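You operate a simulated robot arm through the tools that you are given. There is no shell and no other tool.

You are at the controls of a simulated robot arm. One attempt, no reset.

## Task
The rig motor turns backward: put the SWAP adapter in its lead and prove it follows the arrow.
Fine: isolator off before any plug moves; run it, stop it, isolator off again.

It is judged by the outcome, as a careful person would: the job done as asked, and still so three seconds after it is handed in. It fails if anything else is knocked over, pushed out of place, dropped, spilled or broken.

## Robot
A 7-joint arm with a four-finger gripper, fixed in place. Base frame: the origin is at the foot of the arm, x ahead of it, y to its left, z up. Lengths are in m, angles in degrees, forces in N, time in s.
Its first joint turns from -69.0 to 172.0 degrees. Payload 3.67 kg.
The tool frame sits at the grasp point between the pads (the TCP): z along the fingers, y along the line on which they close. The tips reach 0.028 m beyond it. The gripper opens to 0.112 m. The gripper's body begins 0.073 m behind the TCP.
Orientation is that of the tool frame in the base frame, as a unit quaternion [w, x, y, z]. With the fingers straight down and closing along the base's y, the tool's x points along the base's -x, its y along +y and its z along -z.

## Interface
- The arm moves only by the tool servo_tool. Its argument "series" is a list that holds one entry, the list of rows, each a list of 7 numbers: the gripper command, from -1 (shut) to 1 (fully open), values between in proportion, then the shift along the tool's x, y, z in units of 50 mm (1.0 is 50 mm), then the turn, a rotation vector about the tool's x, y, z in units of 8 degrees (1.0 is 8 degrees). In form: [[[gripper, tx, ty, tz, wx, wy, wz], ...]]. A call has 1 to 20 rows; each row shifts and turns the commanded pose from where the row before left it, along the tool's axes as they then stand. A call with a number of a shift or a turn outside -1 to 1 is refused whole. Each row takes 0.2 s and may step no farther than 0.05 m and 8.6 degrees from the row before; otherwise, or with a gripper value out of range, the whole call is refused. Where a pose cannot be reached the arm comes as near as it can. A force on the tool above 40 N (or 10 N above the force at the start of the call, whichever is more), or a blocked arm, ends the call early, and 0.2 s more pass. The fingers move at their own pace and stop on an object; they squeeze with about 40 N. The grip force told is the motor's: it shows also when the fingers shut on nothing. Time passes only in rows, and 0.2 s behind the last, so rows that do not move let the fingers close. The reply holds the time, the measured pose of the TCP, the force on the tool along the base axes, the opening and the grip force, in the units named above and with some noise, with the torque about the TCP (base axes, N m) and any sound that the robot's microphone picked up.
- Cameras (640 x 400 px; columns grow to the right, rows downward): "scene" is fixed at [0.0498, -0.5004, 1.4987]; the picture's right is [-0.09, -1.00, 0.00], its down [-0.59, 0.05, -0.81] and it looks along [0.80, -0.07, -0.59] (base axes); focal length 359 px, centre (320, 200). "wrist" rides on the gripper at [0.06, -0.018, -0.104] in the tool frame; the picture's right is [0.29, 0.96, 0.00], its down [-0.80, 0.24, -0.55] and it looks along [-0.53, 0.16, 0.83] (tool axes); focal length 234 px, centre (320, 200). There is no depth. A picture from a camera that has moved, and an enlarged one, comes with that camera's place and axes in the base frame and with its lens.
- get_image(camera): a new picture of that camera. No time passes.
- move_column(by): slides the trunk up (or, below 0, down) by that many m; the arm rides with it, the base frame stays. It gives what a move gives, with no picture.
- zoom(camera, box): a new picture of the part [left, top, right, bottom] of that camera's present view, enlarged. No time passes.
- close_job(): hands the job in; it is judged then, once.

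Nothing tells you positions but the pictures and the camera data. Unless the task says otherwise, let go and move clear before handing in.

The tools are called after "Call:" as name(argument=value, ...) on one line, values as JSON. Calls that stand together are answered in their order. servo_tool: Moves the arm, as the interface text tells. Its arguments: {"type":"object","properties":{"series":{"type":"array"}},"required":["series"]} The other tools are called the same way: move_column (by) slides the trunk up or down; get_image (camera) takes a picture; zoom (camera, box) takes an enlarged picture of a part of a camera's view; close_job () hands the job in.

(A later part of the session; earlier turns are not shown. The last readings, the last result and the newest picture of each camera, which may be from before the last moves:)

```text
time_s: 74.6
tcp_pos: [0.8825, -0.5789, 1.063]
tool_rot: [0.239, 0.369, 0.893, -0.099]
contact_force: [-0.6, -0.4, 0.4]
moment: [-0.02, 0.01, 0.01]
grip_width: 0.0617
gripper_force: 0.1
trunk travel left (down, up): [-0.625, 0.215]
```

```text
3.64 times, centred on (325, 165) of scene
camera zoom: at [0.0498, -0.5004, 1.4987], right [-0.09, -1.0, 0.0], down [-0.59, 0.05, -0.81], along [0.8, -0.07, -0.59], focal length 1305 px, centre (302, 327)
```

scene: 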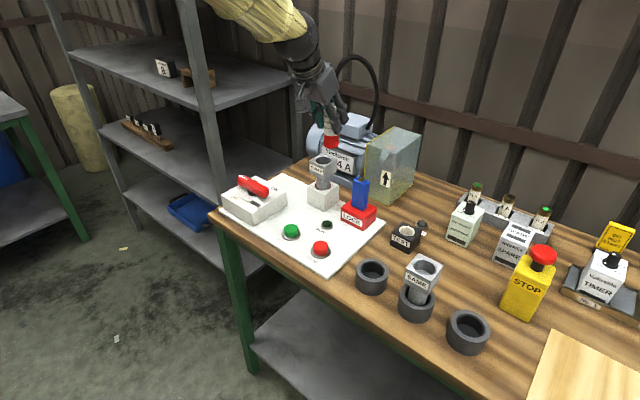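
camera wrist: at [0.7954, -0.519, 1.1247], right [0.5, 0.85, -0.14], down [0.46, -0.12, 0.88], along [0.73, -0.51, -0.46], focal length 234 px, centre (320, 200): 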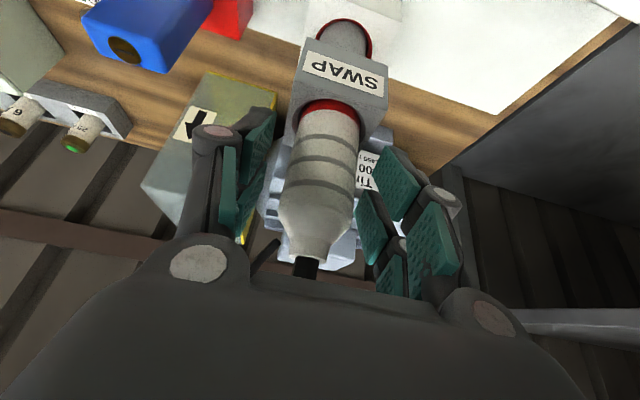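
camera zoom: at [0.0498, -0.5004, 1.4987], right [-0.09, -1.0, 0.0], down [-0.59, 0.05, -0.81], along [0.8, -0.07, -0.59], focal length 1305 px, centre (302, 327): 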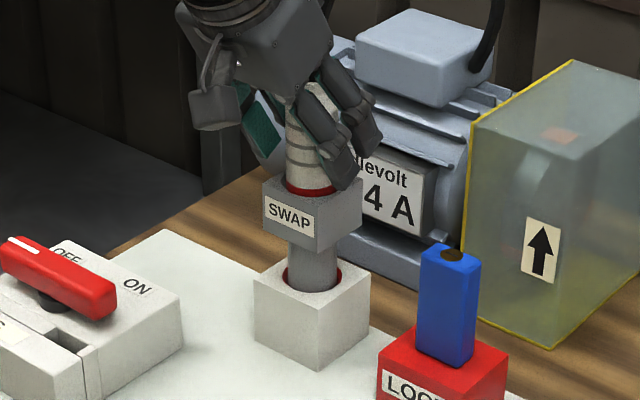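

The plug is seated in SWAP, which is seated in the socket. I'll withdraw and inspect the stack before touching the isolator.

Call:
servo_tool(series=[[[0.1, 0, 0, -0.5, 0, 0, 0], [0.1, 0, 0, -0.8, 0, 0, 0], [0.1, 0, 0, -0.8, 0, 0, 0], [0.1, 0, 0, -0.6, 0, 0, 0], [0.1, 0, 0, 0, 0, 0, 0]]])

Call:
get_image(camera="wrist")

Call:
get_image(camera="scene")

Call:
zoom(camera="scene", box=[280, 110, 370, 220])

```text
time_s: 75.8
tcp_pos: [0.8338, -0.534, 1.1812]
tool_rot: [0.239, 0.369, 0.893, -0.098]
contact_force: [0.4, 0.4, -0.7]
moment: [0.0, 0.04, -0.03]
grip_width: 0.0613
gripper_force: 0.1
trunk travel left (down, up): [-0.625, 0.215]
```

```text
taken
camera wrist: at [0.7479, -0.4735, 1.2428], right [0.5, 0.85, -0.14], down [0.46, -0.12, 0.88], along [0.73, -0.51, -0.46], focal length 234 px, centre (320, 200)
```

wrist: 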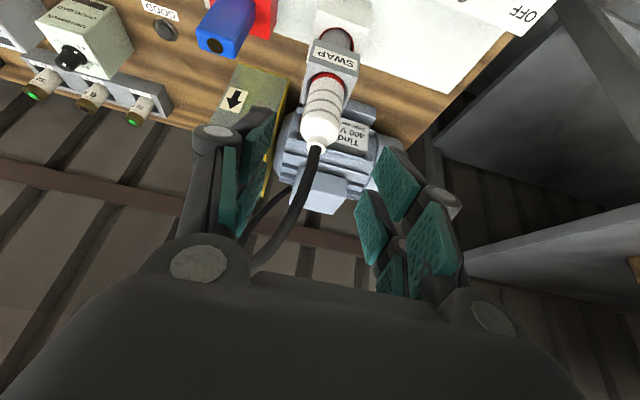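

```text
taken
```

scene: 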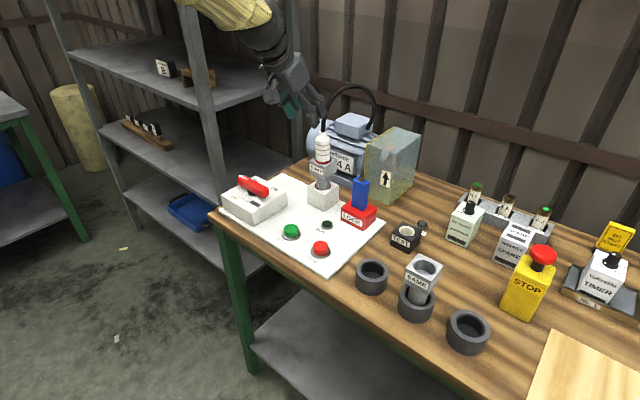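

```text
3.64 times, centred on (325, 165) of scene
camera zoom: at [0.0498, -0.5004, 1.4987], right [-0.09, -1.0, 0.0], down [-0.59, 0.05, -0.81], along [0.8, -0.07, -0.59], focal length 1305 px, centre (302, 327)
```

zoom: 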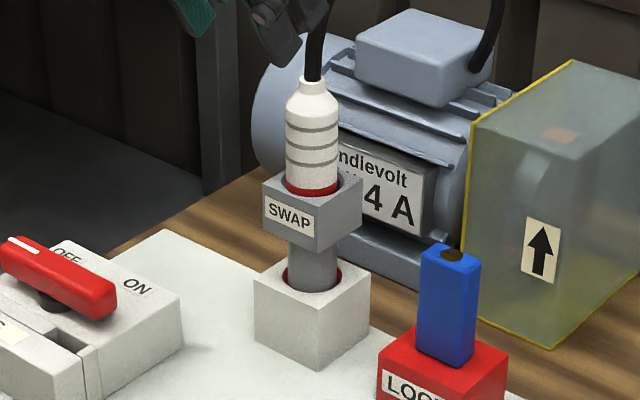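

The stack is straight: socket, SWAP, plug. Next is the isolator: I'll move away from the cable, bring the tool vertical and turn it to straddle the handle in its OFF position.

Call:
servo_tool(series=[[[0.3, 0.684, 0.283, -0.397, 0, 0, 0], [0.3, 0.684, 0.283, -0.397, 0, 0, 0], [0.3, 0.684, 0.283, -0.397, 0, 0, 0], [0.3, 0, 0, 0, 0, 0.94, 0], [0.3, 0, 0, 0, 0, 0.94, 0], [0.3, 0, 0, 0, 0, 0.94, 0], [0.3, 0, 0, 0, 0, 0.94, 0], [0.3, 0, 0, 0, 0, 0, -0.94], [0.3, 0, 0, 0, 0, 0, -0.94], [0.3, 0, 0, 0, 0, 0, -0.94], [0.3, 0, 0, 0, 0, 0, -0.94], [0.3, 0, 0, 0, 0, 0, -0.94], [0.3, 0, 0, 0, 0, 0, -0.94], [0.3, 0, 0, 0, 0, 0, -0.94], [0.3, 0, 0, 0, 0, 0, -0.94], [0.3, 0, 0, 0, 0, 0, -0.94], [0.3, 0, 0, 0, 0, 0, -0.94], [0.3, 0, 0, 0, 0, 0, -0.94], [0.3, 0, 0, 0, 0, 0, -0.94], [0.3, 0, 0, 0, 0, 0, 0]]])

Call:
get_image(camera="wrist")

Call:
get_image(camera="scene")

```text
time_s: 80.0
tcp_pos: [0.7804, -0.4178, 1.1822]
tool_rot: [-0.001, -0.385, 0.923, 0.0]
contact_force: [-0.3, -0.5, 0.1]
moment: [0.01, 0.01, -0.02]
grip_width: 0.0725
gripper_force: 0.1
trunk travel left (down, up): [-0.625, 0.215]
```

```text
taken
camera wrist: at [0.7513, -0.4736, 1.2874], right [-0.88, 0.47, 0.0], down [0.39, 0.74, 0.55], along [0.26, 0.49, -0.83], focal length 234 px, centre (320, 200)
```

wrist: 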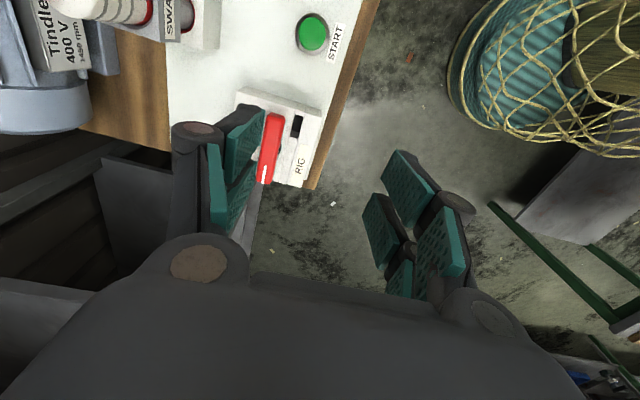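

```text
taken
```

scene: 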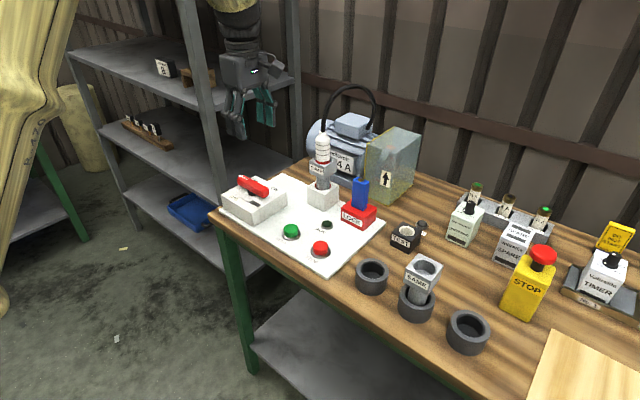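

The tool is vertical and square to the handle in OFF. I'll move above the handle and confirm the alignment.

Call:
servo_tool(series=[[[0.3, -0.4725, -0.272, 0.611, 0, 0, 0], [0.3, -0.4725, -0.272, 0.611, 0, 0, 0], [0.3, -0.4725, -0.272, 0.611, 0, 0, 0], [0.3, -0.4725, -0.272, 0.611, 0, 0, 0], [0.3, 0, 0, 0, 0, 0, 0]]])

Call:
get_image(camera="wrist")

Call:
zoom(camera="scene", box=[205, 130, 345, 240])

```text
time_s: 81.2
tcp_pos: [0.8823, -0.3887, 1.0603]
tool_rot: [0.001, -0.383, 0.924, -0.001]
contact_force: [-0.2, -1.0, 0.1]
moment: [0.03, -0.05, 0.01]
grip_width: 0.0728
gripper_force: 0.0
trunk travel left (down, up): [-0.625, 0.215]
```

```text
taken
camera wrist: at [0.8528, -0.4443, 1.1655], right [-0.88, 0.47, 0.0], down [0.39, 0.73, 0.56], along [0.26, 0.49, -0.83], focal length 234 px, centre (320, 200)
```

wrist: 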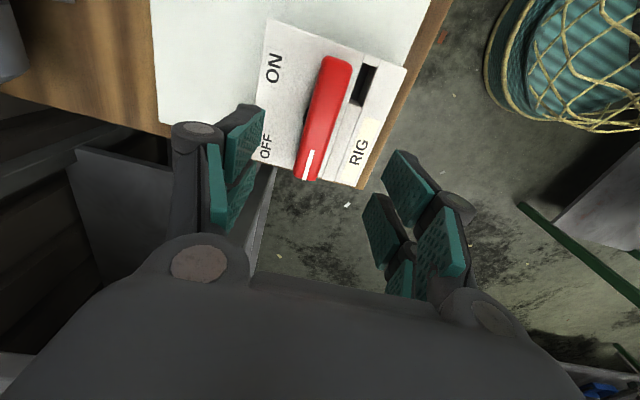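

```text
3.64 times, centred on (275, 185) of scene
camera zoom: at [0.0498, -0.5004, 1.4987], right [-0.09, -1.0, 0.0], down [-0.59, 0.05, -0.81], along [0.8, -0.07, -0.59], focal length 1305 px, centre (484, 254)
```

zoom: 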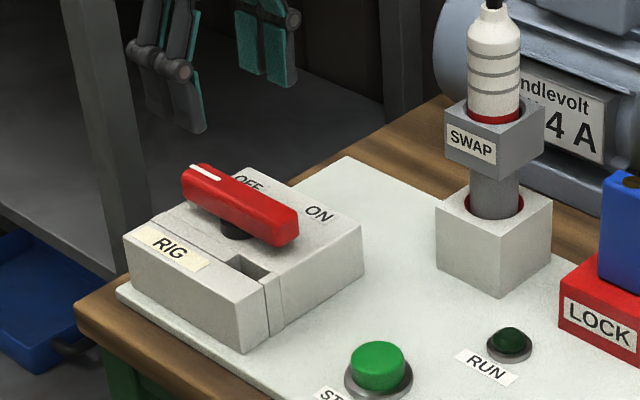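

The handle's centre is right under the gripper at (0.882, −0.388). I'll descend and grip it.

Call:
servo_tool(series=[[[0.3, 0, 0, 0.7, 0, 0, 0], [0.3, 0, 0, 0.7, 0, 0, 0], [0.3, 0, 0, 0.67, 0, 0, 0], [0.3, 0, 0, 0, 0, 0, 0]]])

Call:
servo_tool(series=[[[-1, 0, 0, 0, 0, 0, 0], [-1, 0, 0, 0, 0, 0, 0], [-1, 0, 0, 0, 0, 0, 0]]])

Call:
get_image(camera="wrist")

```text
time_s: 82.2
tcp_pos: [0.8866, -0.3873, 0.955]
tool_rot: [0.001, -0.385, 0.923, 0.001]
contact_force: [-0.6, 0.4, -1.0]
moment: [0.0, -0.02, -0.01]
grip_width: 0.073
gripper_force: 0.0
trunk travel left (down, up): [-0.625, 0.215]
```

```text
time_s: 83.0
tcp_pos: [0.887, -0.3866, 0.9541]
tool_rot: [0.0, -0.384, 0.923, 0.001]
contact_force: [-7.9, 5.7, -7.2]
moment: [0.34, -0.08, -0.05]
grip_width: 0.0312
gripper_force: 45.1
trunk travel left (down, up): [-0.625, 0.215]
```

```text
taken
camera wrist: at [0.8564, -0.4424, 1.0587], right [-0.88, 0.47, 0.0], down [0.39, 0.73, 0.55], along [0.26, 0.49, -0.83], focal length 234 px, centre (320, 200)
```

wrist: 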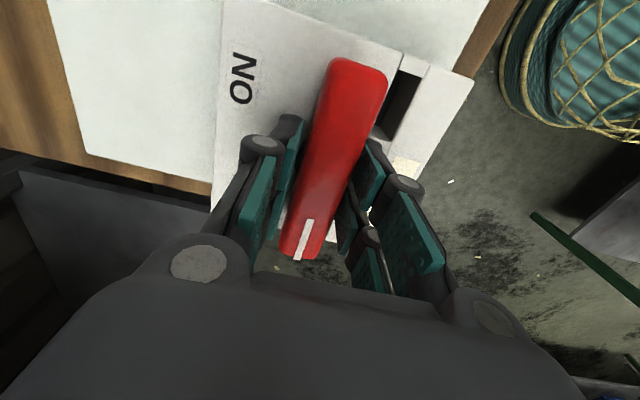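

Handle gripped. I'll turn it clockwise back toward ON in stages.

Call:
servo_tool(series=[[[-1, 0, 0, 0, 0, 0, 0.6], [-1, 0, 0, 0, 0, 0, 0.7], [-1, 0, 0, 0, 0, 0, 0.7], [-1, 0, 0, 0, 0, 0, 0.7], [-1, 0, 0, 0, 0, 0, 0.7], [-1, 0, 0, 0, 0, 0, 0.7], [-1, 0, 0, 0, 0, 0, 0.7], [-1, 0, 0, 0, 0, 0, 0]]])

Call:
servo_tool(series=[[[-1, 0, 0, 0, 0, 0, 0.7], [-1, 0, 0, 0, 0, 0, 0.7], [-1, 0, 0, 0, 0, 0, 0.7], [-1, 0, 0, 0, 0, 0, 0.7], [-1, 0, 0, 0, 0, 0, 0.7], [-1, 0, 0, 0, 0, 0, 0]]])

Call:
get_image(camera="wrist")

```text
time_s: 84.8
tcp_pos: [0.8868, -0.3902, 0.9549]
tool_rot: [-0.001, -0.059, 0.998, 0.001]
contact_force: [-15.7, 17.0, -30.6]
moment: [0.39, 0.15, -0.08]
grip_width: 0.0312
gripper_force: 44.7
trunk travel left (down, up): [-0.625, 0.215]
```

```text
time_s: 86.2
tcp_pos: [0.8868, -0.3903, 0.9542]
tool_rot: [0.0, 0.184, 0.983, 0.0]
contact_force: [-18.7, 11.6, -32.3]
moment: [0.24, 0.39, -0.08]
grip_width: 0.0309
gripper_force: 45.5
trunk travel left (down, up): [-0.625, 0.215]
```

```text
taken
camera wrist: at [0.8241, -0.3859, 1.0595], right [0.08, 1.0, 0.0], down [0.83, -0.07, 0.55], along [0.55, -0.04, -0.83], focal length 234 px, centre (320, 200)
```

wrist: 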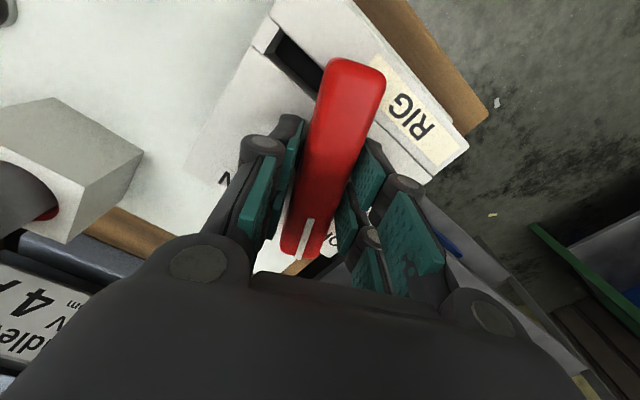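

Side loads have crept up to about 35 N, so I'll trim the commanded position slightly while finishing the turn toward ON.

Call:
servo_tool(series=[[[-1, 0.035, 0.008, 0.05, 0, 0, 0], [-1, 0, 0, 0, 0, 0, 0.6], [-1, 0, 0, 0, 0, 0, 0.6], [-1, 0, 0, 0, 0, 0, 0.6], [-1, 0, 0, 0, 0, 0, 0]]])

Call:
servo_tool(series=[[[-1, 0, 0, 0, 0, 0, 0.6], [-1, 0, 0, 0, 0, 0, 0.5], [-1, 0, 0, 0, 0, 0, 0]]])

Call:
get_image(camera="wrist")

Call:
zoom(camera="scene", box=[205, 130, 345, 240])

```text
time_s: 87.4
tcp_pos: [0.8868, -0.3899, 0.954]
tool_rot: [0.001, 0.306, 0.952, 0.0]
contact_force: [3.9, -12.9, -1.2]
moment: [-0.7, -0.6, -0.11]
grip_width: 0.031
gripper_force: 45.4
trunk travel left (down, up): [-0.625, 0.215]
```

```text
time_s: 88.2
tcp_pos: [0.8841, -0.3906, 0.954]
tool_rot: [0.0, 0.378, 0.926, 0.0]
contact_force: [3.8, -20.8, 12.8]
moment: [-0.5, -0.04, 0.08]
grip_width: 0.0307
gripper_force: 44.5
trunk travel left (down, up): [-0.625, 0.215]
```

```text
taken
camera wrist: at [0.8284, -0.3613, 1.0594], right [0.46, 0.89, 0.0], down [0.74, -0.39, 0.56], along [0.49, -0.26, -0.83], focal length 234 px, centre (320, 200)
```

wrist: 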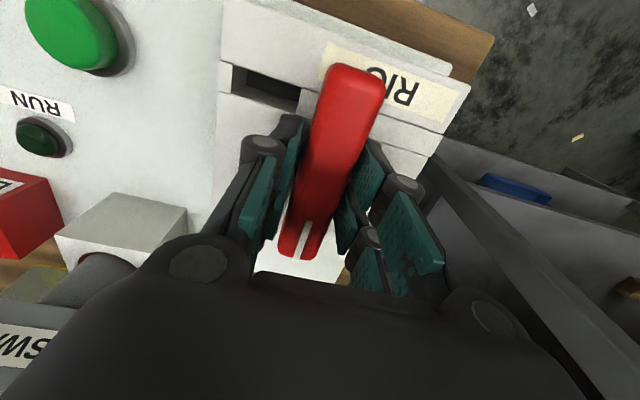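

```text
3.64 times, centred on (275, 185) of scene
camera zoom: at [0.0498, -0.5004, 1.4987], right [-0.09, -1.0, 0.0], down [-0.59, 0.05, -0.81], along [0.8, -0.07, -0.59], focal length 1305 px, centre (484, 254)
```

zoom: 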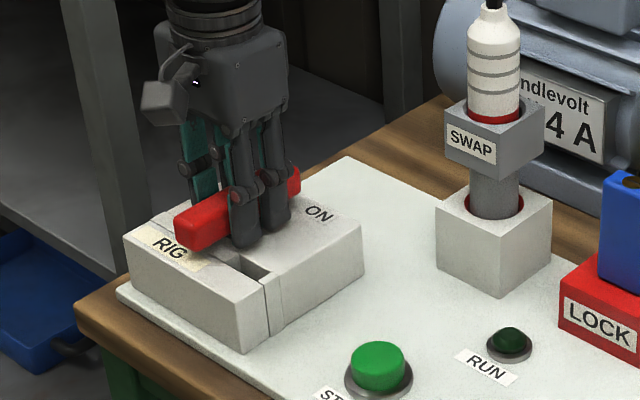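

The handle is back at its starting angle. I'll test for an end stop with a small further turn.

Call:
servo_tool(series=[[[-1, 0, 0, 0, 0, 0, 0.4], [-1, 0, 0, 0, 0, 0, 0]]])

Call:
servo_tool(series=[[[-1, 0, 0, 0, 0, 0, 0.4], [-1, 0, 0, 0, 0, 0, 0]]])

Call:
get_image(camera="wrist")

```text
time_s: 88.8
tcp_pos: [0.8846, -0.3892, 0.9541]
tool_rot: [0.0, 0.403, 0.915, 0.001]
contact_force: [2.1, -16.9, 12.8]
moment: [-0.64, -0.05, 0.15]
grip_width: 0.03
gripper_force: 45.2
trunk travel left (down, up): [-0.625, 0.215]
```

```text
time_s: 89.4
tcp_pos: [0.8844, -0.3872, 0.9546]
tool_rot: [0.001, 0.429, 0.903, 0.001]
contact_force: [3.1, -15.3, 11.6]
moment: [-0.35, 0.04, 1.51]
grip_width: 0.0301
gripper_force: 45.2
trunk travel left (down, up): [-0.625, 0.215]
```

```text
taken
camera wrist: at [0.8312, -0.3545, 1.059], right [0.56, 0.83, 0.0], down [0.69, -0.47, 0.55], along [0.46, -0.31, -0.83], focal length 234 px, centre (320, 200)
```

wrist: 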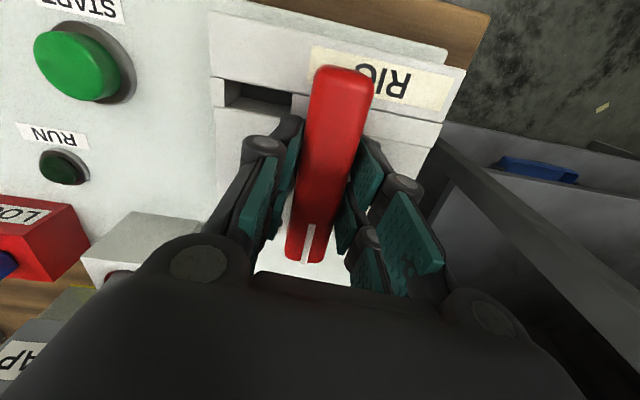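

Torque jumped to 1.5 N·m and the handle no longer follows, so its original position is the ON end stop. I'll turn the wrist back those few degrees, release, and rise.

Call:
servo_tool(series=[[[-1, 0, 0, 0, 0, 0, -0.6], [-1, 0, 0, 0, 0, 0, 0], [0.3, 0, 0, 0, 0, 0, 0], [0.3, 0, 0, 0, 0, 0, 0], [0.3, 0, 0, -0.5, 0, 0, 0], [0.3, 0, 0, -0.9, 0, 0, 0], [0.3, 0, 0, -0.9, 0, 0, 0], [0.3, 0, 0, 0, 0, 0, 0]]])

Call:
get_image(camera="wrist")

Call:
get_image(camera="scene")

Call:
zoom(camera="scene", box=[205, 130, 345, 240])

```text
time_s: 91.2
tcp_pos: [0.8894, -0.3898, 1.0687]
tool_rot: [-0.001, 0.391, 0.92, 0.0]
contact_force: [1.1, 0.9, 0.5]
moment: [0.05, 0.03, -0.02]
grip_width: 0.0726
gripper_force: 0.0
trunk travel left (down, up): [-0.625, 0.215]
```

```text
taken
camera wrist: at [0.8331, -0.3591, 1.1735], right [0.49, 0.87, 0.0], down [0.73, -0.41, 0.55], along [0.48, -0.27, -0.83], focal length 234 px, centre (320, 200)
```

wrist: 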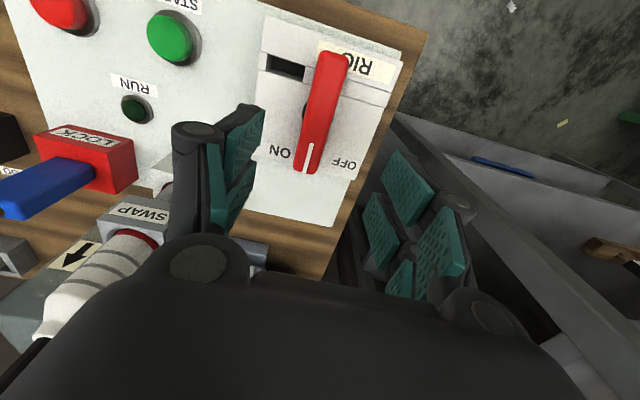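

```text
taken
```

scene: 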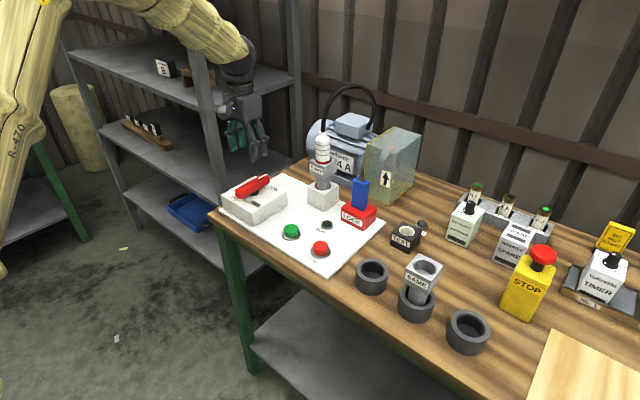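

```text
3.64 times, centred on (275, 185) of scene
camera zoom: at [0.0498, -0.5004, 1.4987], right [-0.09, -1.0, 0.0], down [-0.59, 0.05, -0.81], along [0.8, -0.07, -0.59], focal length 1305 px, centre (484, 254)
```

zoom: 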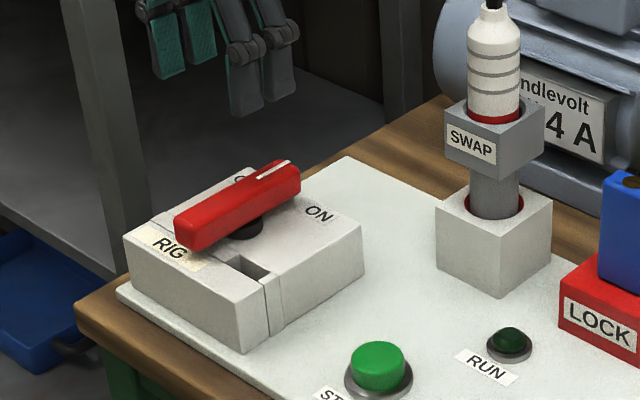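

The isolator is ON (the handle hit the stop there, and the stack is in place). The START button is at about (0.755, −0.4855, 0.894). I'll close the fingers, hover over it, and record how the rotor looks before starting.

Call:
servo_tool(series=[[[-1, 0.122, -0.816, 0, 0, 0, 0], [-1, 0.122, -0.816, 0, 0, 0, 0], [-1, 0.122, -0.816, 0, 0, 0, 0], [-1, 0.122, -0.816, 0, 0, 0, 0], [-1, 0, 0, 0.7, 0, 0, 0], [-1, 0, 0, 0.7, 0, 0, 0], [-1, 0, 0, 0, 0, 0, 0]]])

Call:
get_image(camera="wrist")

Call:
get_image(camera="scene")

Call:
zoom(camera="scene", box=[350, 120, 430, 210])

```text
time_s: 92.8
tcp_pos: [0.7516, -0.4811, 1.0002]
tool_rot: [0.0, 0.391, 0.92, 0.0]
contact_force: [0.0, 0.4, -0.2]
moment: [-0.03, -0.03, 0.01]
grip_width: 0.0001
gripper_force: 35.5
trunk travel left (down, up): [-0.625, 0.215]
```

```text
taken
camera wrist: at [0.6968, -0.451, 1.1052], right [0.49, 0.87, 0.0], down [0.73, -0.41, 0.55], along [0.48, -0.27, -0.83], focal length 234 px, centre (320, 200)
```

wrist: 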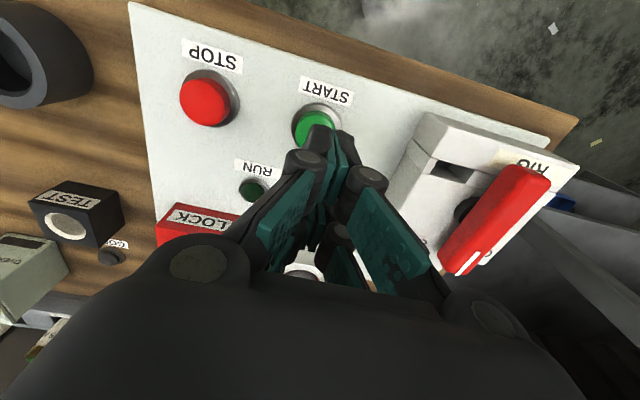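

```text
taken
```

scene: 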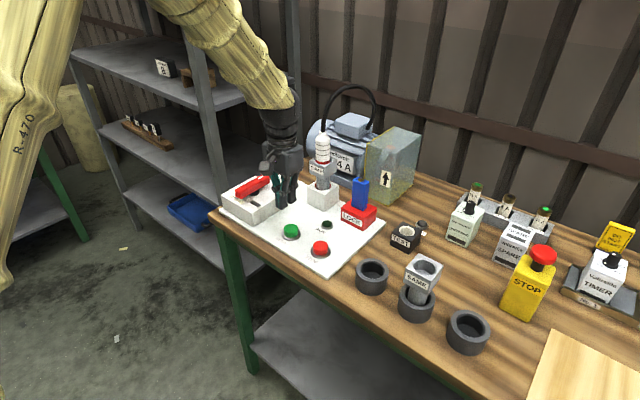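

```text
4.44 times, centred on (390, 165) of scene
camera zoom: at [0.0498, -0.5004, 1.4987], right [-0.09, -1.0, 0.0], down [-0.59, 0.05, -0.81], along [0.8, -0.07, -0.59], focal length 1595 px, centre (9, 356)
```

zoom: 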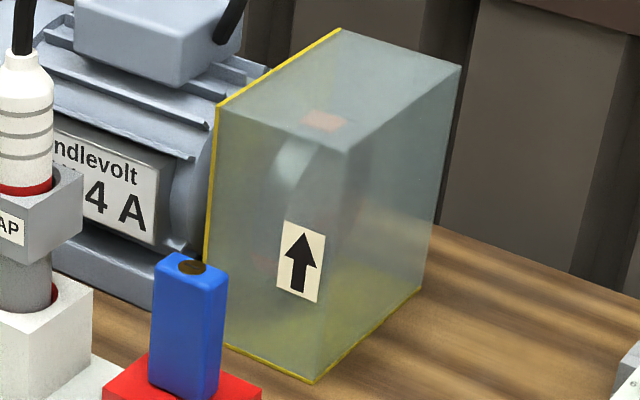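

The rotor carries an orange mark, now at the top. I'll centre over the green button and come down to just above its cap.

Call:
servo_tool(series=[[[-1, -0.072, -0.04, 0, 0, 0, 0], [-1, 0, 0, 0.7, 0, 0, 0], [-1, 0, 0, 0.62, 0, 0, 0], [-1, 0, 0, 0, 0, 0, 0]]])

Call:
get_image(camera="wrist")

Call:
zoom(camera="scene", box=[250, 170, 350, 270])

```text
time_s: 93.8
tcp_pos: [0.7514, -0.4899, 0.9346]
tool_rot: [0.0, 0.391, 0.92, 0.0]
contact_force: [-0.6, 0.1, -0.7]
moment: [-0.01, -0.04, -0.01]
grip_width: 0.0001
gripper_force: 35.5
trunk travel left (down, up): [-0.625, 0.215]
```

```text
taken
camera wrist: at [0.6969, -0.4589, 1.0395], right [0.49, 0.87, 0.0], down [0.73, -0.41, 0.55], along [0.48, -0.27, -0.83], focal length 234 px, centre (320, 200)
```

wrist: 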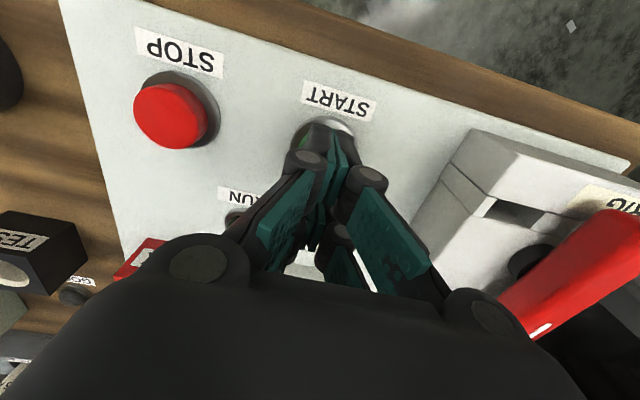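

```text
4.00 times, centred on (300, 220) of scene
camera zoom: at [0.0498, -0.5004, 1.4987], right [-0.09, -1.0, 0.0], down [-0.59, 0.05, -0.81], along [0.8, -0.07, -0.59], focal length 1435 px, centre (400, 120)
```

zoom: 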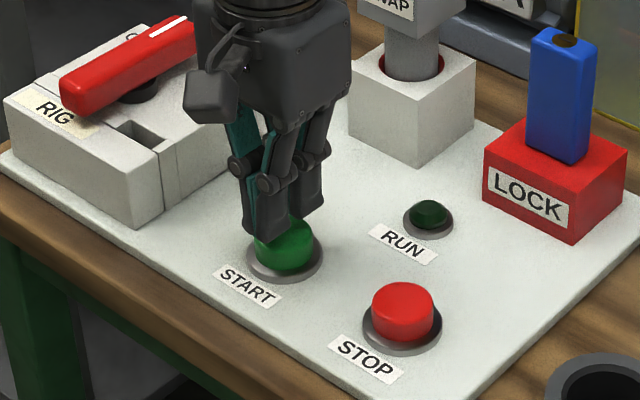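

The fingertips are over the green cap. I'll press down in small steps until I feel the button.

Call:
servo_tool(series=[[[-1, 0, 0, 0.1, 0, 0, 0], [-1, 0, 0, 0.08, 0, 0, 0], [-1, 0, 0, 0, 0, 0, 0]]])

Call:
servo_tool(series=[[[-1, 0, 0, 0.05, 0, 0, 0], [-1, 0, 0, 0.05, 0, 0, 0], [-1, 0, 0, 0, 0, 0, 0]]])

Call:
zoom(camera="scene", box=[250, 170, 350, 270])

```text
time_s: 94.6
tcp_pos: [0.752, -0.4886, 0.9243]
tool_rot: [0.0, 0.39, 0.921, 0.0]
contact_force: [0.1, -0.6, 0.0]
moment: [-0.02, -0.01, 0.02]
grip_width: 0.0
gripper_force: 35.8
trunk travel left (down, up): [-0.625, 0.215]
```

```text
time_s: 95.4
tcp_pos: [0.7526, -0.488, 0.9196]
tool_rot: [-0.001, 0.391, 0.92, 0.0]
contact_force: [-0.4, -0.1, 1.3]
moment: [0.03, 0.0, 0.0]
grip_width: 0.0
gripper_force: 35.8
trunk travel left (down, up): [-0.625, 0.215]
```

```text
4.00 times, centred on (300, 220) of scene
camera zoom: at [0.0498, -0.5004, 1.4987], right [-0.09, -1.0, 0.0], down [-0.59, 0.05, -0.81], along [0.8, -0.07, -0.59], focal length 1435 px, centre (400, 120)
```

zoom: 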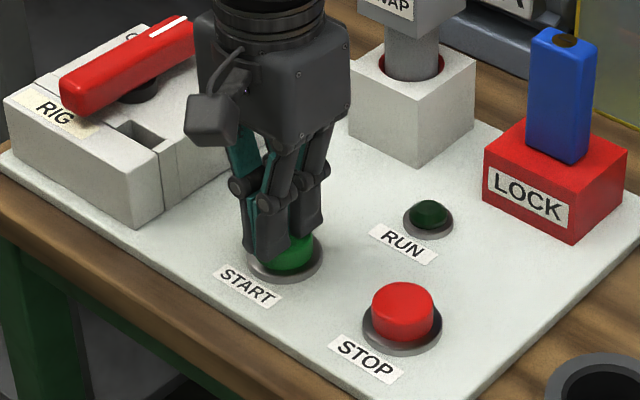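

Light contact felt at TCP z ≈ 0.92. I'll press further in 2 mm steps and watch the RUN lamp.

Call:
servo_tool(series=[[[-1, 0, 0, 0.05, 0, 0, 0], [-1, 0, 0, 0.05, 0, 0, 0]]])

Call:
zoom(camera="scene", box=[250, 110, 430, 270])

```text
time_s: 96.0
tcp_pos: [0.7519, -0.4867, 0.9148]
tool_rot: [0.0, 0.39, 0.921, 0.0]
contact_force: [-0.6, -1.8, 3.0]
moment: [-0.06, 0.0, 0.02]
grip_width: 0.0
gripper_force: 36.3
trunk travel left (down, up): [-0.625, 0.215]
```

```text
2.50 times, centred on (340, 190) of scene
camera zoom: at [0.0498, -0.5004, 1.4987], right [-0.09, -1.0, 0.0], down [-0.59, 0.05, -0.81], along [0.8, -0.07, -0.59], focal length 897 px, centre (270, 225)
```

zoom: 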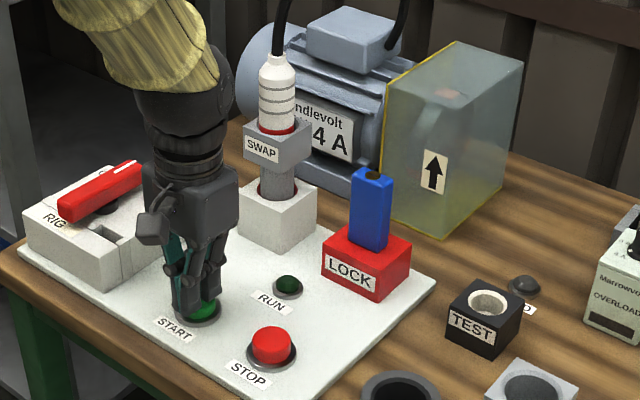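

The button is yielding like a spring (3 N) but RUN is still dark. I'll press a bit deeper.

Call:
servo_tool(series=[[[-1, 0, 0, 0.05, 0, 0, 0]]])

Call:
zoom(camera="scene", box=[250, 110, 430, 270])

Call:
servo_tool(series=[[[-1, 0, 0, 0.05, 0, 0, 0]]])

Call:
zoom(camera="scene", box=[250, 110, 430, 270])

```text
time_s: 96.4
tcp_pos: [0.7524, -0.489, 0.9116]
tool_rot: [0.0, 0.39, 0.921, 0.0]
contact_force: [0.6, -1.7, 4.5]
moment: [-0.01, 0.0, 0.01]
grip_width: 0.0
gripper_force: 36.3
trunk travel left (down, up): [-0.625, 0.215]
heard: click
```

```text
2.50 times, centred on (340, 190) of scene
camera zoom: at [0.0498, -0.5004, 1.4987], right [-0.09, -1.0, 0.0], down [-0.59, 0.05, -0.81], along [0.8, -0.07, -0.59], focal length 897 px, centre (270, 225)
```

zoom: 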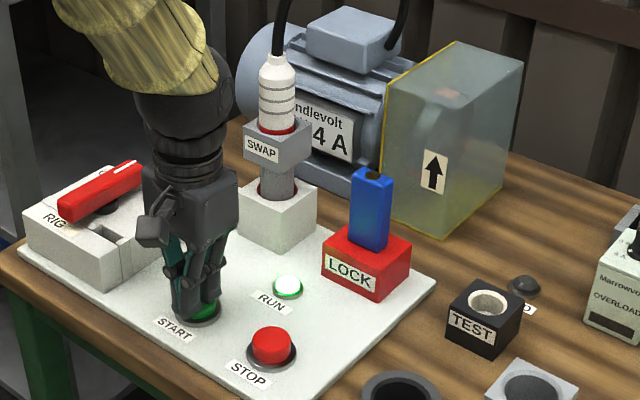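

```text
time_s: 96.8
tcp_pos: [0.7521, -0.4882, 0.9087]
tool_rot: [-0.001, 0.39, 0.921, 0.001]
contact_force: [2.0, -1.8, 5.6]
moment: [-0.05, -0.02, 0.03]
grip_width: 0.0062
gripper_force: 35.6
trunk travel left (down, up): [-0.625, 0.215]
```

```text
2.50 times, centred on (340, 190) of scene
camera zoom: at [0.0498, -0.5004, 1.4987], right [-0.09, -1.0, 0.0], down [-0.59, 0.05, -0.81], along [0.8, -0.07, -0.59], focal length 897 px, centre (270, 225)
```

zoom: 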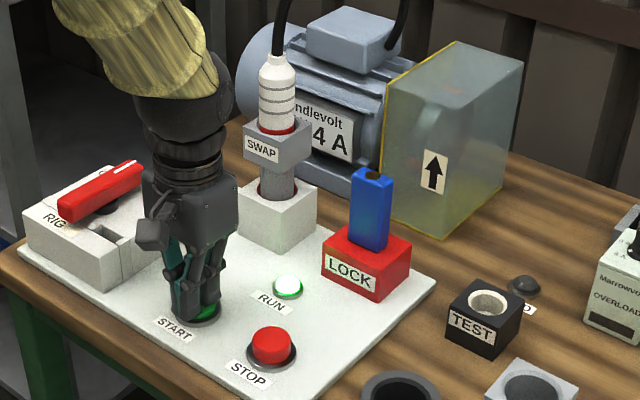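

RUN lit with a click, so the motor is running. I'll watch the rotor mark frame by frame while easing off the button.

Call:
zoom(camera="scene", box=[360, 120, 430, 200])

Call:
servo_tool(series=[[[-1, 0, 0, -0.3, 0, 0, 0]]])

Call:
zoom(camera="scene", box=[360, 120, 430, 200])

Call:
servo_tool(series=[[[-1, 0, 0, -0.2, 0, 0, 0]]])

Call:
zoom(camera="scene", box=[360, 120, 430, 200])

Call:
servo_tool(series=[[[-1, 0, 0, -0.2, 0, 0, 0]]])

Call:
zoom(camera="scene", box=[360, 120, 430, 200])

```text
5.00 times, centred on (395, 160) of scene
camera zoom: at [0.0498, -0.5004, 1.4987], right [-0.09, -1.0, 0.0], down [-0.59, 0.05, -0.81], along [0.8, -0.07, -0.59], focal length 1794 px, centre (-55, 400)
```

zoom: 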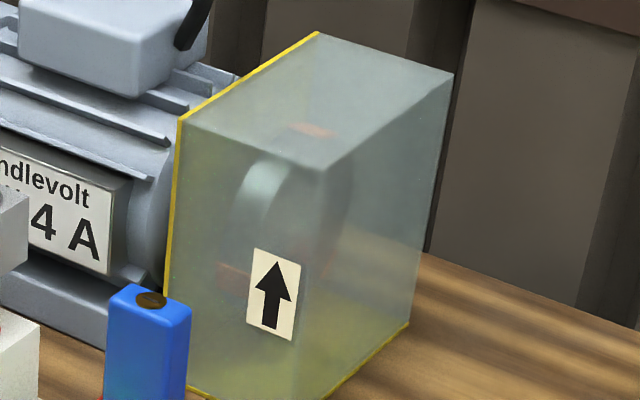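

```text
time_s: 97.2
tcp_pos: [0.7515, -0.4869, 0.9246]
tool_rot: [-0.001, 0.391, 0.92, 0.0]
contact_force: [0.0, 0.1, 0.6]
moment: [0.03, 0.01, 0.04]
grip_width: 0.0
gripper_force: 36.0
trunk travel left (down, up): [-0.625, 0.215]
```

```text
5.00 times, centred on (395, 160) of scene
camera zoom: at [0.0498, -0.5004, 1.4987], right [-0.09, -1.0, 0.0], down [-0.59, 0.05, -0.81], along [0.8, -0.07, -0.59], focal length 1794 px, centre (-55, 400)
```

zoom: 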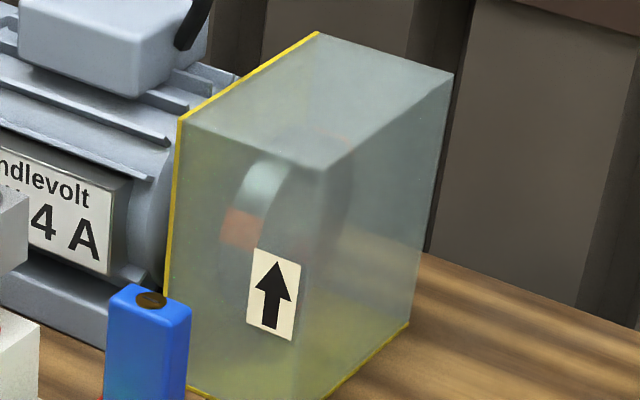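

```text
time_s: 97.6
tcp_pos: [0.7509, -0.4872, 0.9349]
tool_rot: [0.0, 0.39, 0.921, 0.0]
contact_force: [-0.3, 0.7, -0.2]
moment: [0.01, 0.0, 0.02]
grip_width: 0.0
gripper_force: 36.2
trunk travel left (down, up): [-0.625, 0.215]
```

```text
5.00 times, centred on (395, 160) of scene
camera zoom: at [0.0498, -0.5004, 1.4987], right [-0.09, -1.0, 0.0], down [-0.59, 0.05, -0.81], along [0.8, -0.07, -0.59], focal length 1794 px, centre (-55, 400)
```

zoom: 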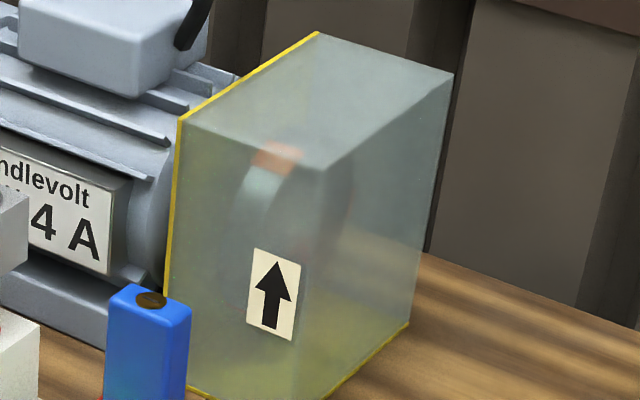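

```text
time_s: 98.0
tcp_pos: [0.7516, -0.4856, 0.9454]
tool_rot: [-0.001, 0.391, 0.92, 0.0]
contact_force: [-0.3, -0.6, 0.6]
moment: [-0.02, -0.04, -0.01]
grip_width: 0.0002
gripper_force: 35.5
trunk travel left (down, up): [-0.625, 0.215]
```

```text
5.00 times, centred on (395, 160) of scene
camera zoom: at [0.0498, -0.5004, 1.4987], right [-0.09, -1.0, 0.0], down [-0.59, 0.05, -0.81], along [0.8, -0.07, -0.59], focal length 1794 px, centre (-55, 400)
```

zoom: 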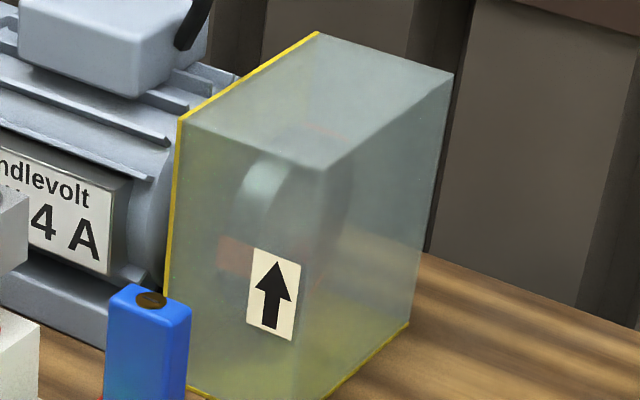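

The orange marks appear to climb on the near side (275 → 230 → 155 in picture rows), which matches the arrow. I'll take a few more frames to rule out a strobe effect while moving toward the STOP button.

Call:
zoom(camera="scene", box=[375, 125, 415, 180])

Call:
servo_tool(series=[[[-1, 0, 0, -0.6, 0, 0, 0]]])

Call:
zoom(camera="scene", box=[375, 125, 415, 180])

Call:
servo_tool(series=[[[-1, 0, -0.67, 0, 0, 0, 0]]])

Call:
zoom(camera="scene", box=[375, 125, 415, 180])

Call:
servo_tool(series=[[[-1, 0, -0.67, 0, 0, 0, 0]]])

Call:
zoom(camera="scene", box=[375, 125, 415, 180])

Call:
servo_tool(series=[[[-1, 0, -0.67, 0, 0, 0, 0]]])

Call:
zoom(camera="scene", box=[375, 125, 415, 180])

```text
7.27 times, centred on (395, 152) of scene
camera zoom: at [0.0498, -0.5004, 1.4987], right [-0.09, -1.0, 0.0], down [-0.59, 0.05, -0.81], along [0.8, -0.07, -0.59], focal length 2610 px, centre (-226, 546)
```

zoom: 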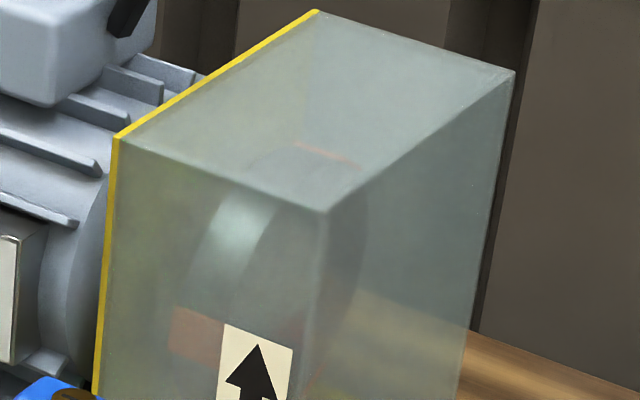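

```text
time_s: 98.4
tcp_pos: [0.751, -0.4847, 0.9752]
tool_rot: [0.001, 0.39, 0.921, 0.0]
contact_force: [-0.2, 0.4, 0.0]
moment: [-0.01, -0.04, 0.0]
grip_width: 0.0002
gripper_force: 35.9
trunk travel left (down, up): [-0.625, 0.215]
```

```text
7.27 times, centred on (395, 152) of scene
camera zoom: at [0.0498, -0.5004, 1.4987], right [-0.09, -1.0, 0.0], down [-0.59, 0.05, -0.81], along [0.8, -0.07, -0.59], focal length 2610 px, centre (-226, 546)
```

zoom: 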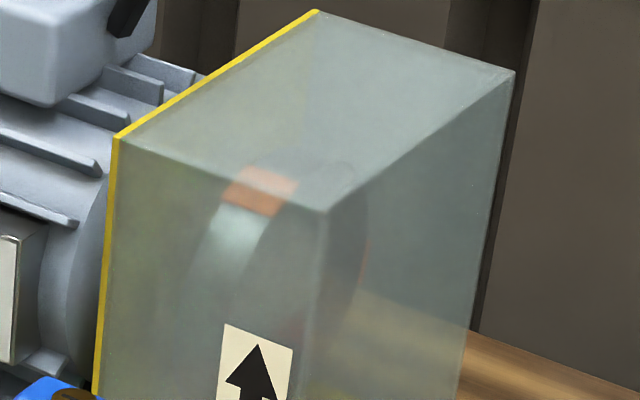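

```text
time_s: 98.8
tcp_pos: [0.7263, -0.5133, 0.9747]
tool_rot: [0.001, 0.39, 0.921, 0.002]
contact_force: [-0.9, -0.4, -0.1]
moment: [0.03, -0.04, 0.03]
grip_width: 0.0
gripper_force: 36.0
trunk travel left (down, up): [-0.625, 0.215]
```

```text
7.27 times, centred on (395, 152) of scene
camera zoom: at [0.0498, -0.5004, 1.4987], right [-0.09, -1.0, 0.0], down [-0.59, 0.05, -0.81], along [0.8, -0.07, -0.59], focal length 2610 px, centre (-226, 546)
```

zoom: 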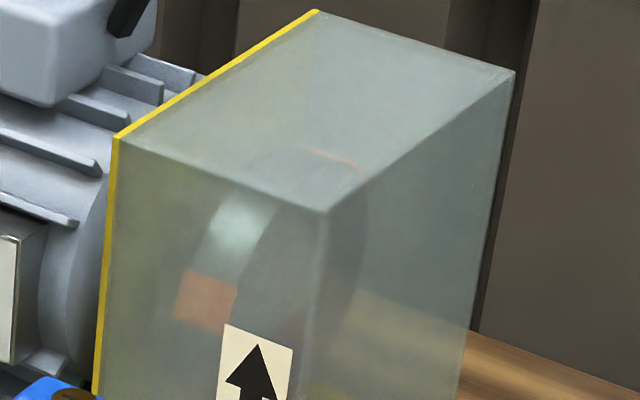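

```text
time_s: 99.2
tcp_pos: [0.7015, -0.5388, 0.9721]
tool_rot: [-0.001, 0.391, 0.92, 0.002]
contact_force: [-0.1, -0.8, 0.4]
moment: [0.07, -0.03, -0.02]
grip_width: 0.0
gripper_force: 36.0
trunk travel left (down, up): [-0.625, 0.215]
```

```text
7.27 times, centred on (395, 152) of scene
camera zoom: at [0.0498, -0.5004, 1.4987], right [-0.09, -1.0, 0.0], down [-0.59, 0.05, -0.81], along [0.8, -0.07, -0.59], focal length 2610 px, centre (-226, 546)
```

zoom: 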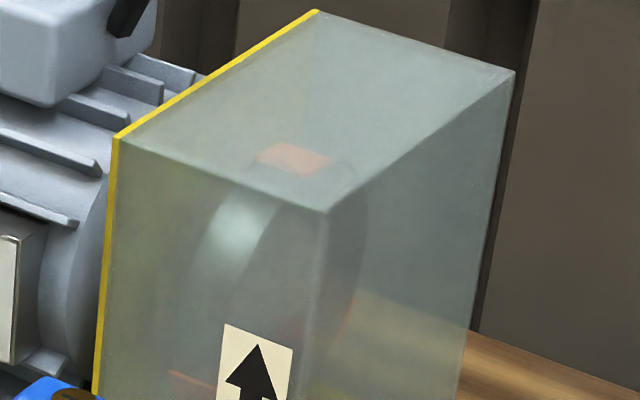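

```text
time_s: 99.6
tcp_pos: [0.6761, -0.5637, 0.9707]
tool_rot: [0.0, 0.391, 0.92, 0.002]
contact_force: [-0.7, -0.8, 0.5]
moment: [0.07, -0.02, 0.01]
grip_width: 0.0001
gripper_force: 36.2
trunk travel left (down, up): [-0.625, 0.215]
```

```text
7.27 times, centred on (395, 152) of scene
camera zoom: at [0.0498, -0.5004, 1.4987], right [-0.09, -1.0, 0.0], down [-0.59, 0.05, -0.81], along [0.8, -0.07, -0.59], focal length 2610 px, centre (-226, 546)
```

zoom: 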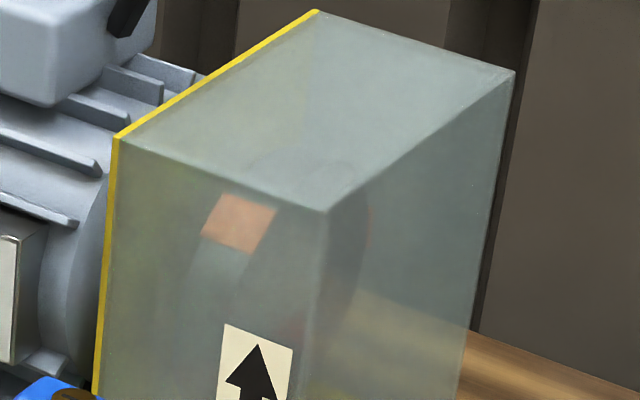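

Three marks 120° apart advance upward on the near side, starting slowly and spinning up steadily (+10°, +32°, +52°, … +75° per 0.4 s). That follows the arrow. Now I'll go over the red STOP button and come down near it.

Call:
servo_tool(series=[[[-1, 0.036, 0.213, 0, 0, 0, 0], [-1, 0, 0, 0.4, 0, 0, 0], [-1, 0, 0, 0.4, 0, 0, 0], [-1, 0, 0, 0, 0, 0, 0]]])

Call:
get_image(camera="wrist")

Call:
zoom(camera="scene", box=[270, 190, 370, 280])

```text
time_s: 100.6
tcp_pos: [0.6845, -0.5479, 0.9336]
tool_rot: [0.0, 0.391, 0.921, -0.001]
contact_force: [0.4, 0.0, -0.1]
moment: [-0.02, -0.01, -0.01]
grip_width: 0.0002
gripper_force: 35.8
trunk travel left (down, up): [-0.625, 0.215]
```

```text
taken
camera wrist: at [0.6296, -0.5188, 1.0381], right [0.49, 0.87, 0.0], down [0.73, -0.41, 0.55], along [0.48, -0.27, -0.83], focal length 234 px, centre (320, 200)
```

wrist: 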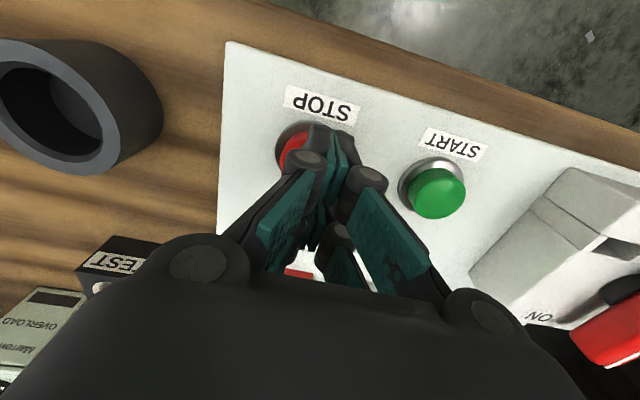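

```text
4.44 times, centred on (320, 235) of scene
camera zoom: at [0.0498, -0.5004, 1.4987], right [-0.09, -1.0, 0.0], down [-0.59, 0.05, -0.81], along [0.8, -0.07, -0.59], focal length 1595 px, centre (320, 44)
```

zoom: 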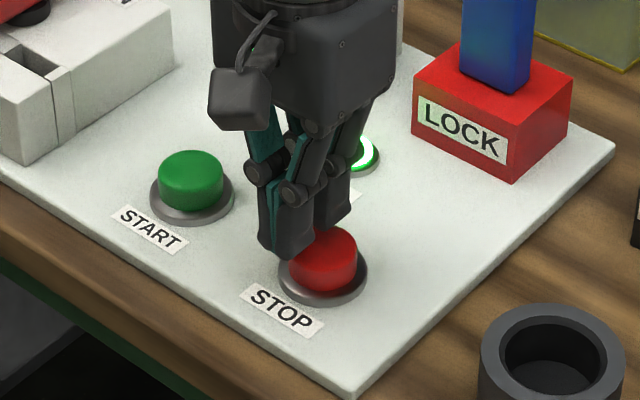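

The fingertips are about 7 mm to one side of the red cap. I'll correct that and re-check.

Call:
servo_tool(series=[[[-1, -0.05, -0.15, 0, 0, 0, 0], [-1, 0, 0, 0, 0, 0, 0]]])

Call:
get_image(camera="wrist")

Call:
zoom(camera="scene", box=[270, 190, 370, 280])

```text
time_s: 101.2
tcp_pos: [0.683, -0.5569, 0.9302]
tool_rot: [0.0, 0.391, 0.92, -0.001]
contact_force: [0.2, -0.2, -0.6]
moment: [0.04, 0.0, 0.01]
grip_width: 0.0003
gripper_force: 35.9
trunk travel left (down, up): [-0.625, 0.215]
```

```text
taken
camera wrist: at [0.627, -0.5254, 1.0367], right [0.49, 0.87, 0.0], down [0.73, -0.41, 0.55], along [0.48, -0.27, -0.83], focal length 234 px, centre (320, 200)
```

wrist: 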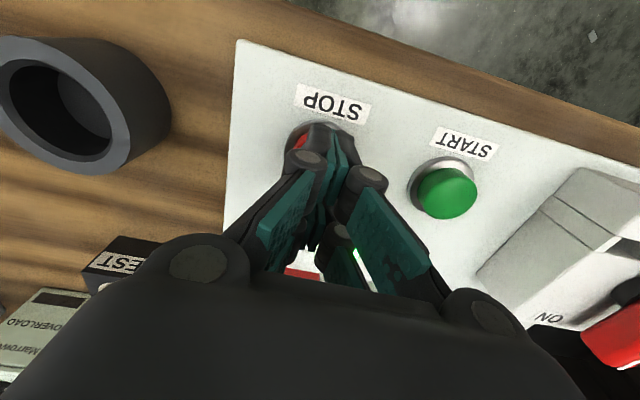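

```text
4.44 times, centred on (320, 235) of scene
camera zoom: at [0.0498, -0.5004, 1.4987], right [-0.09, -1.0, 0.0], down [-0.59, 0.05, -0.81], along [0.8, -0.07, -0.59], focal length 1595 px, centre (320, 44)
```

zoom: 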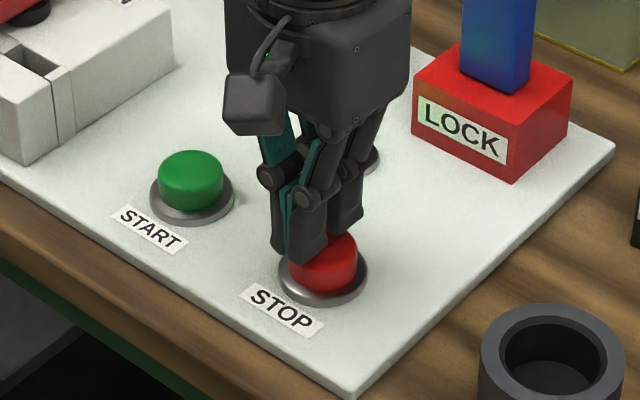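

Nearly centred; one more 3 mm shift, then press STOP in small steps and watch for the click.

Call:
servo_tool(series=[[[-1, -0.02, -0.06, 0, 0, 0, 0], [-1, 0, 0, 0.15, 0, 0, 0], [-1, 0, 0, 0.1, 0, 0, 0], [-1, 0, 0, 0.05, 0, 0, 0]]])

Call:
servo_tool(series=[[[-1, 0, 0, 0.05, 0, 0, 0]]])

Call:
zoom(camera="scene", box=[270, 120, 430, 280])

```text
time_s: 102.2
tcp_pos: [0.6806, -0.5584, 0.9186]
tool_rot: [0.0, 0.391, 0.921, 0.0]
contact_force: [-0.8, 0.4, 1.2]
moment: [-0.02, 0.01, -0.01]
grip_width: 0.0
gripper_force: 35.5
trunk travel left (down, up): [-0.625, 0.215]
```

```text
time_s: 102.6
tcp_pos: [0.6814, -0.5588, 0.9159]
tool_rot: [0.0, 0.39, 0.921, 0.001]
contact_force: [-0.3, 1.2, 2.7]
moment: [0.02, -0.03, 0.0]
grip_width: 0.0001
gripper_force: 35.5
trunk travel left (down, up): [-0.625, 0.215]
```

```text
2.50 times, centred on (350, 200) of scene
camera zoom: at [0.0498, -0.5004, 1.4987], right [-0.09, -1.0, 0.0], down [-0.59, 0.05, -0.81], along [0.8, -0.07, -0.59], focal length 897 px, centre (245, 200)
```

zoom: 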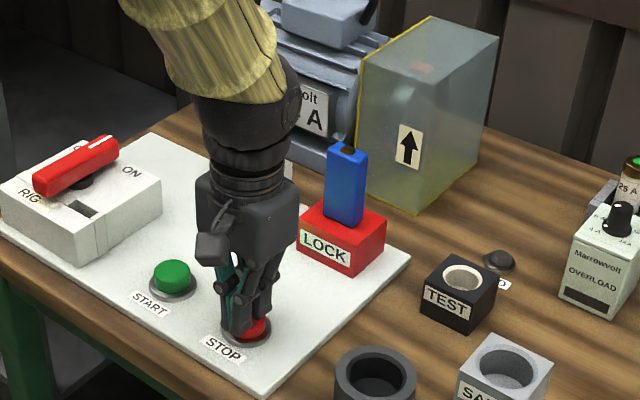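

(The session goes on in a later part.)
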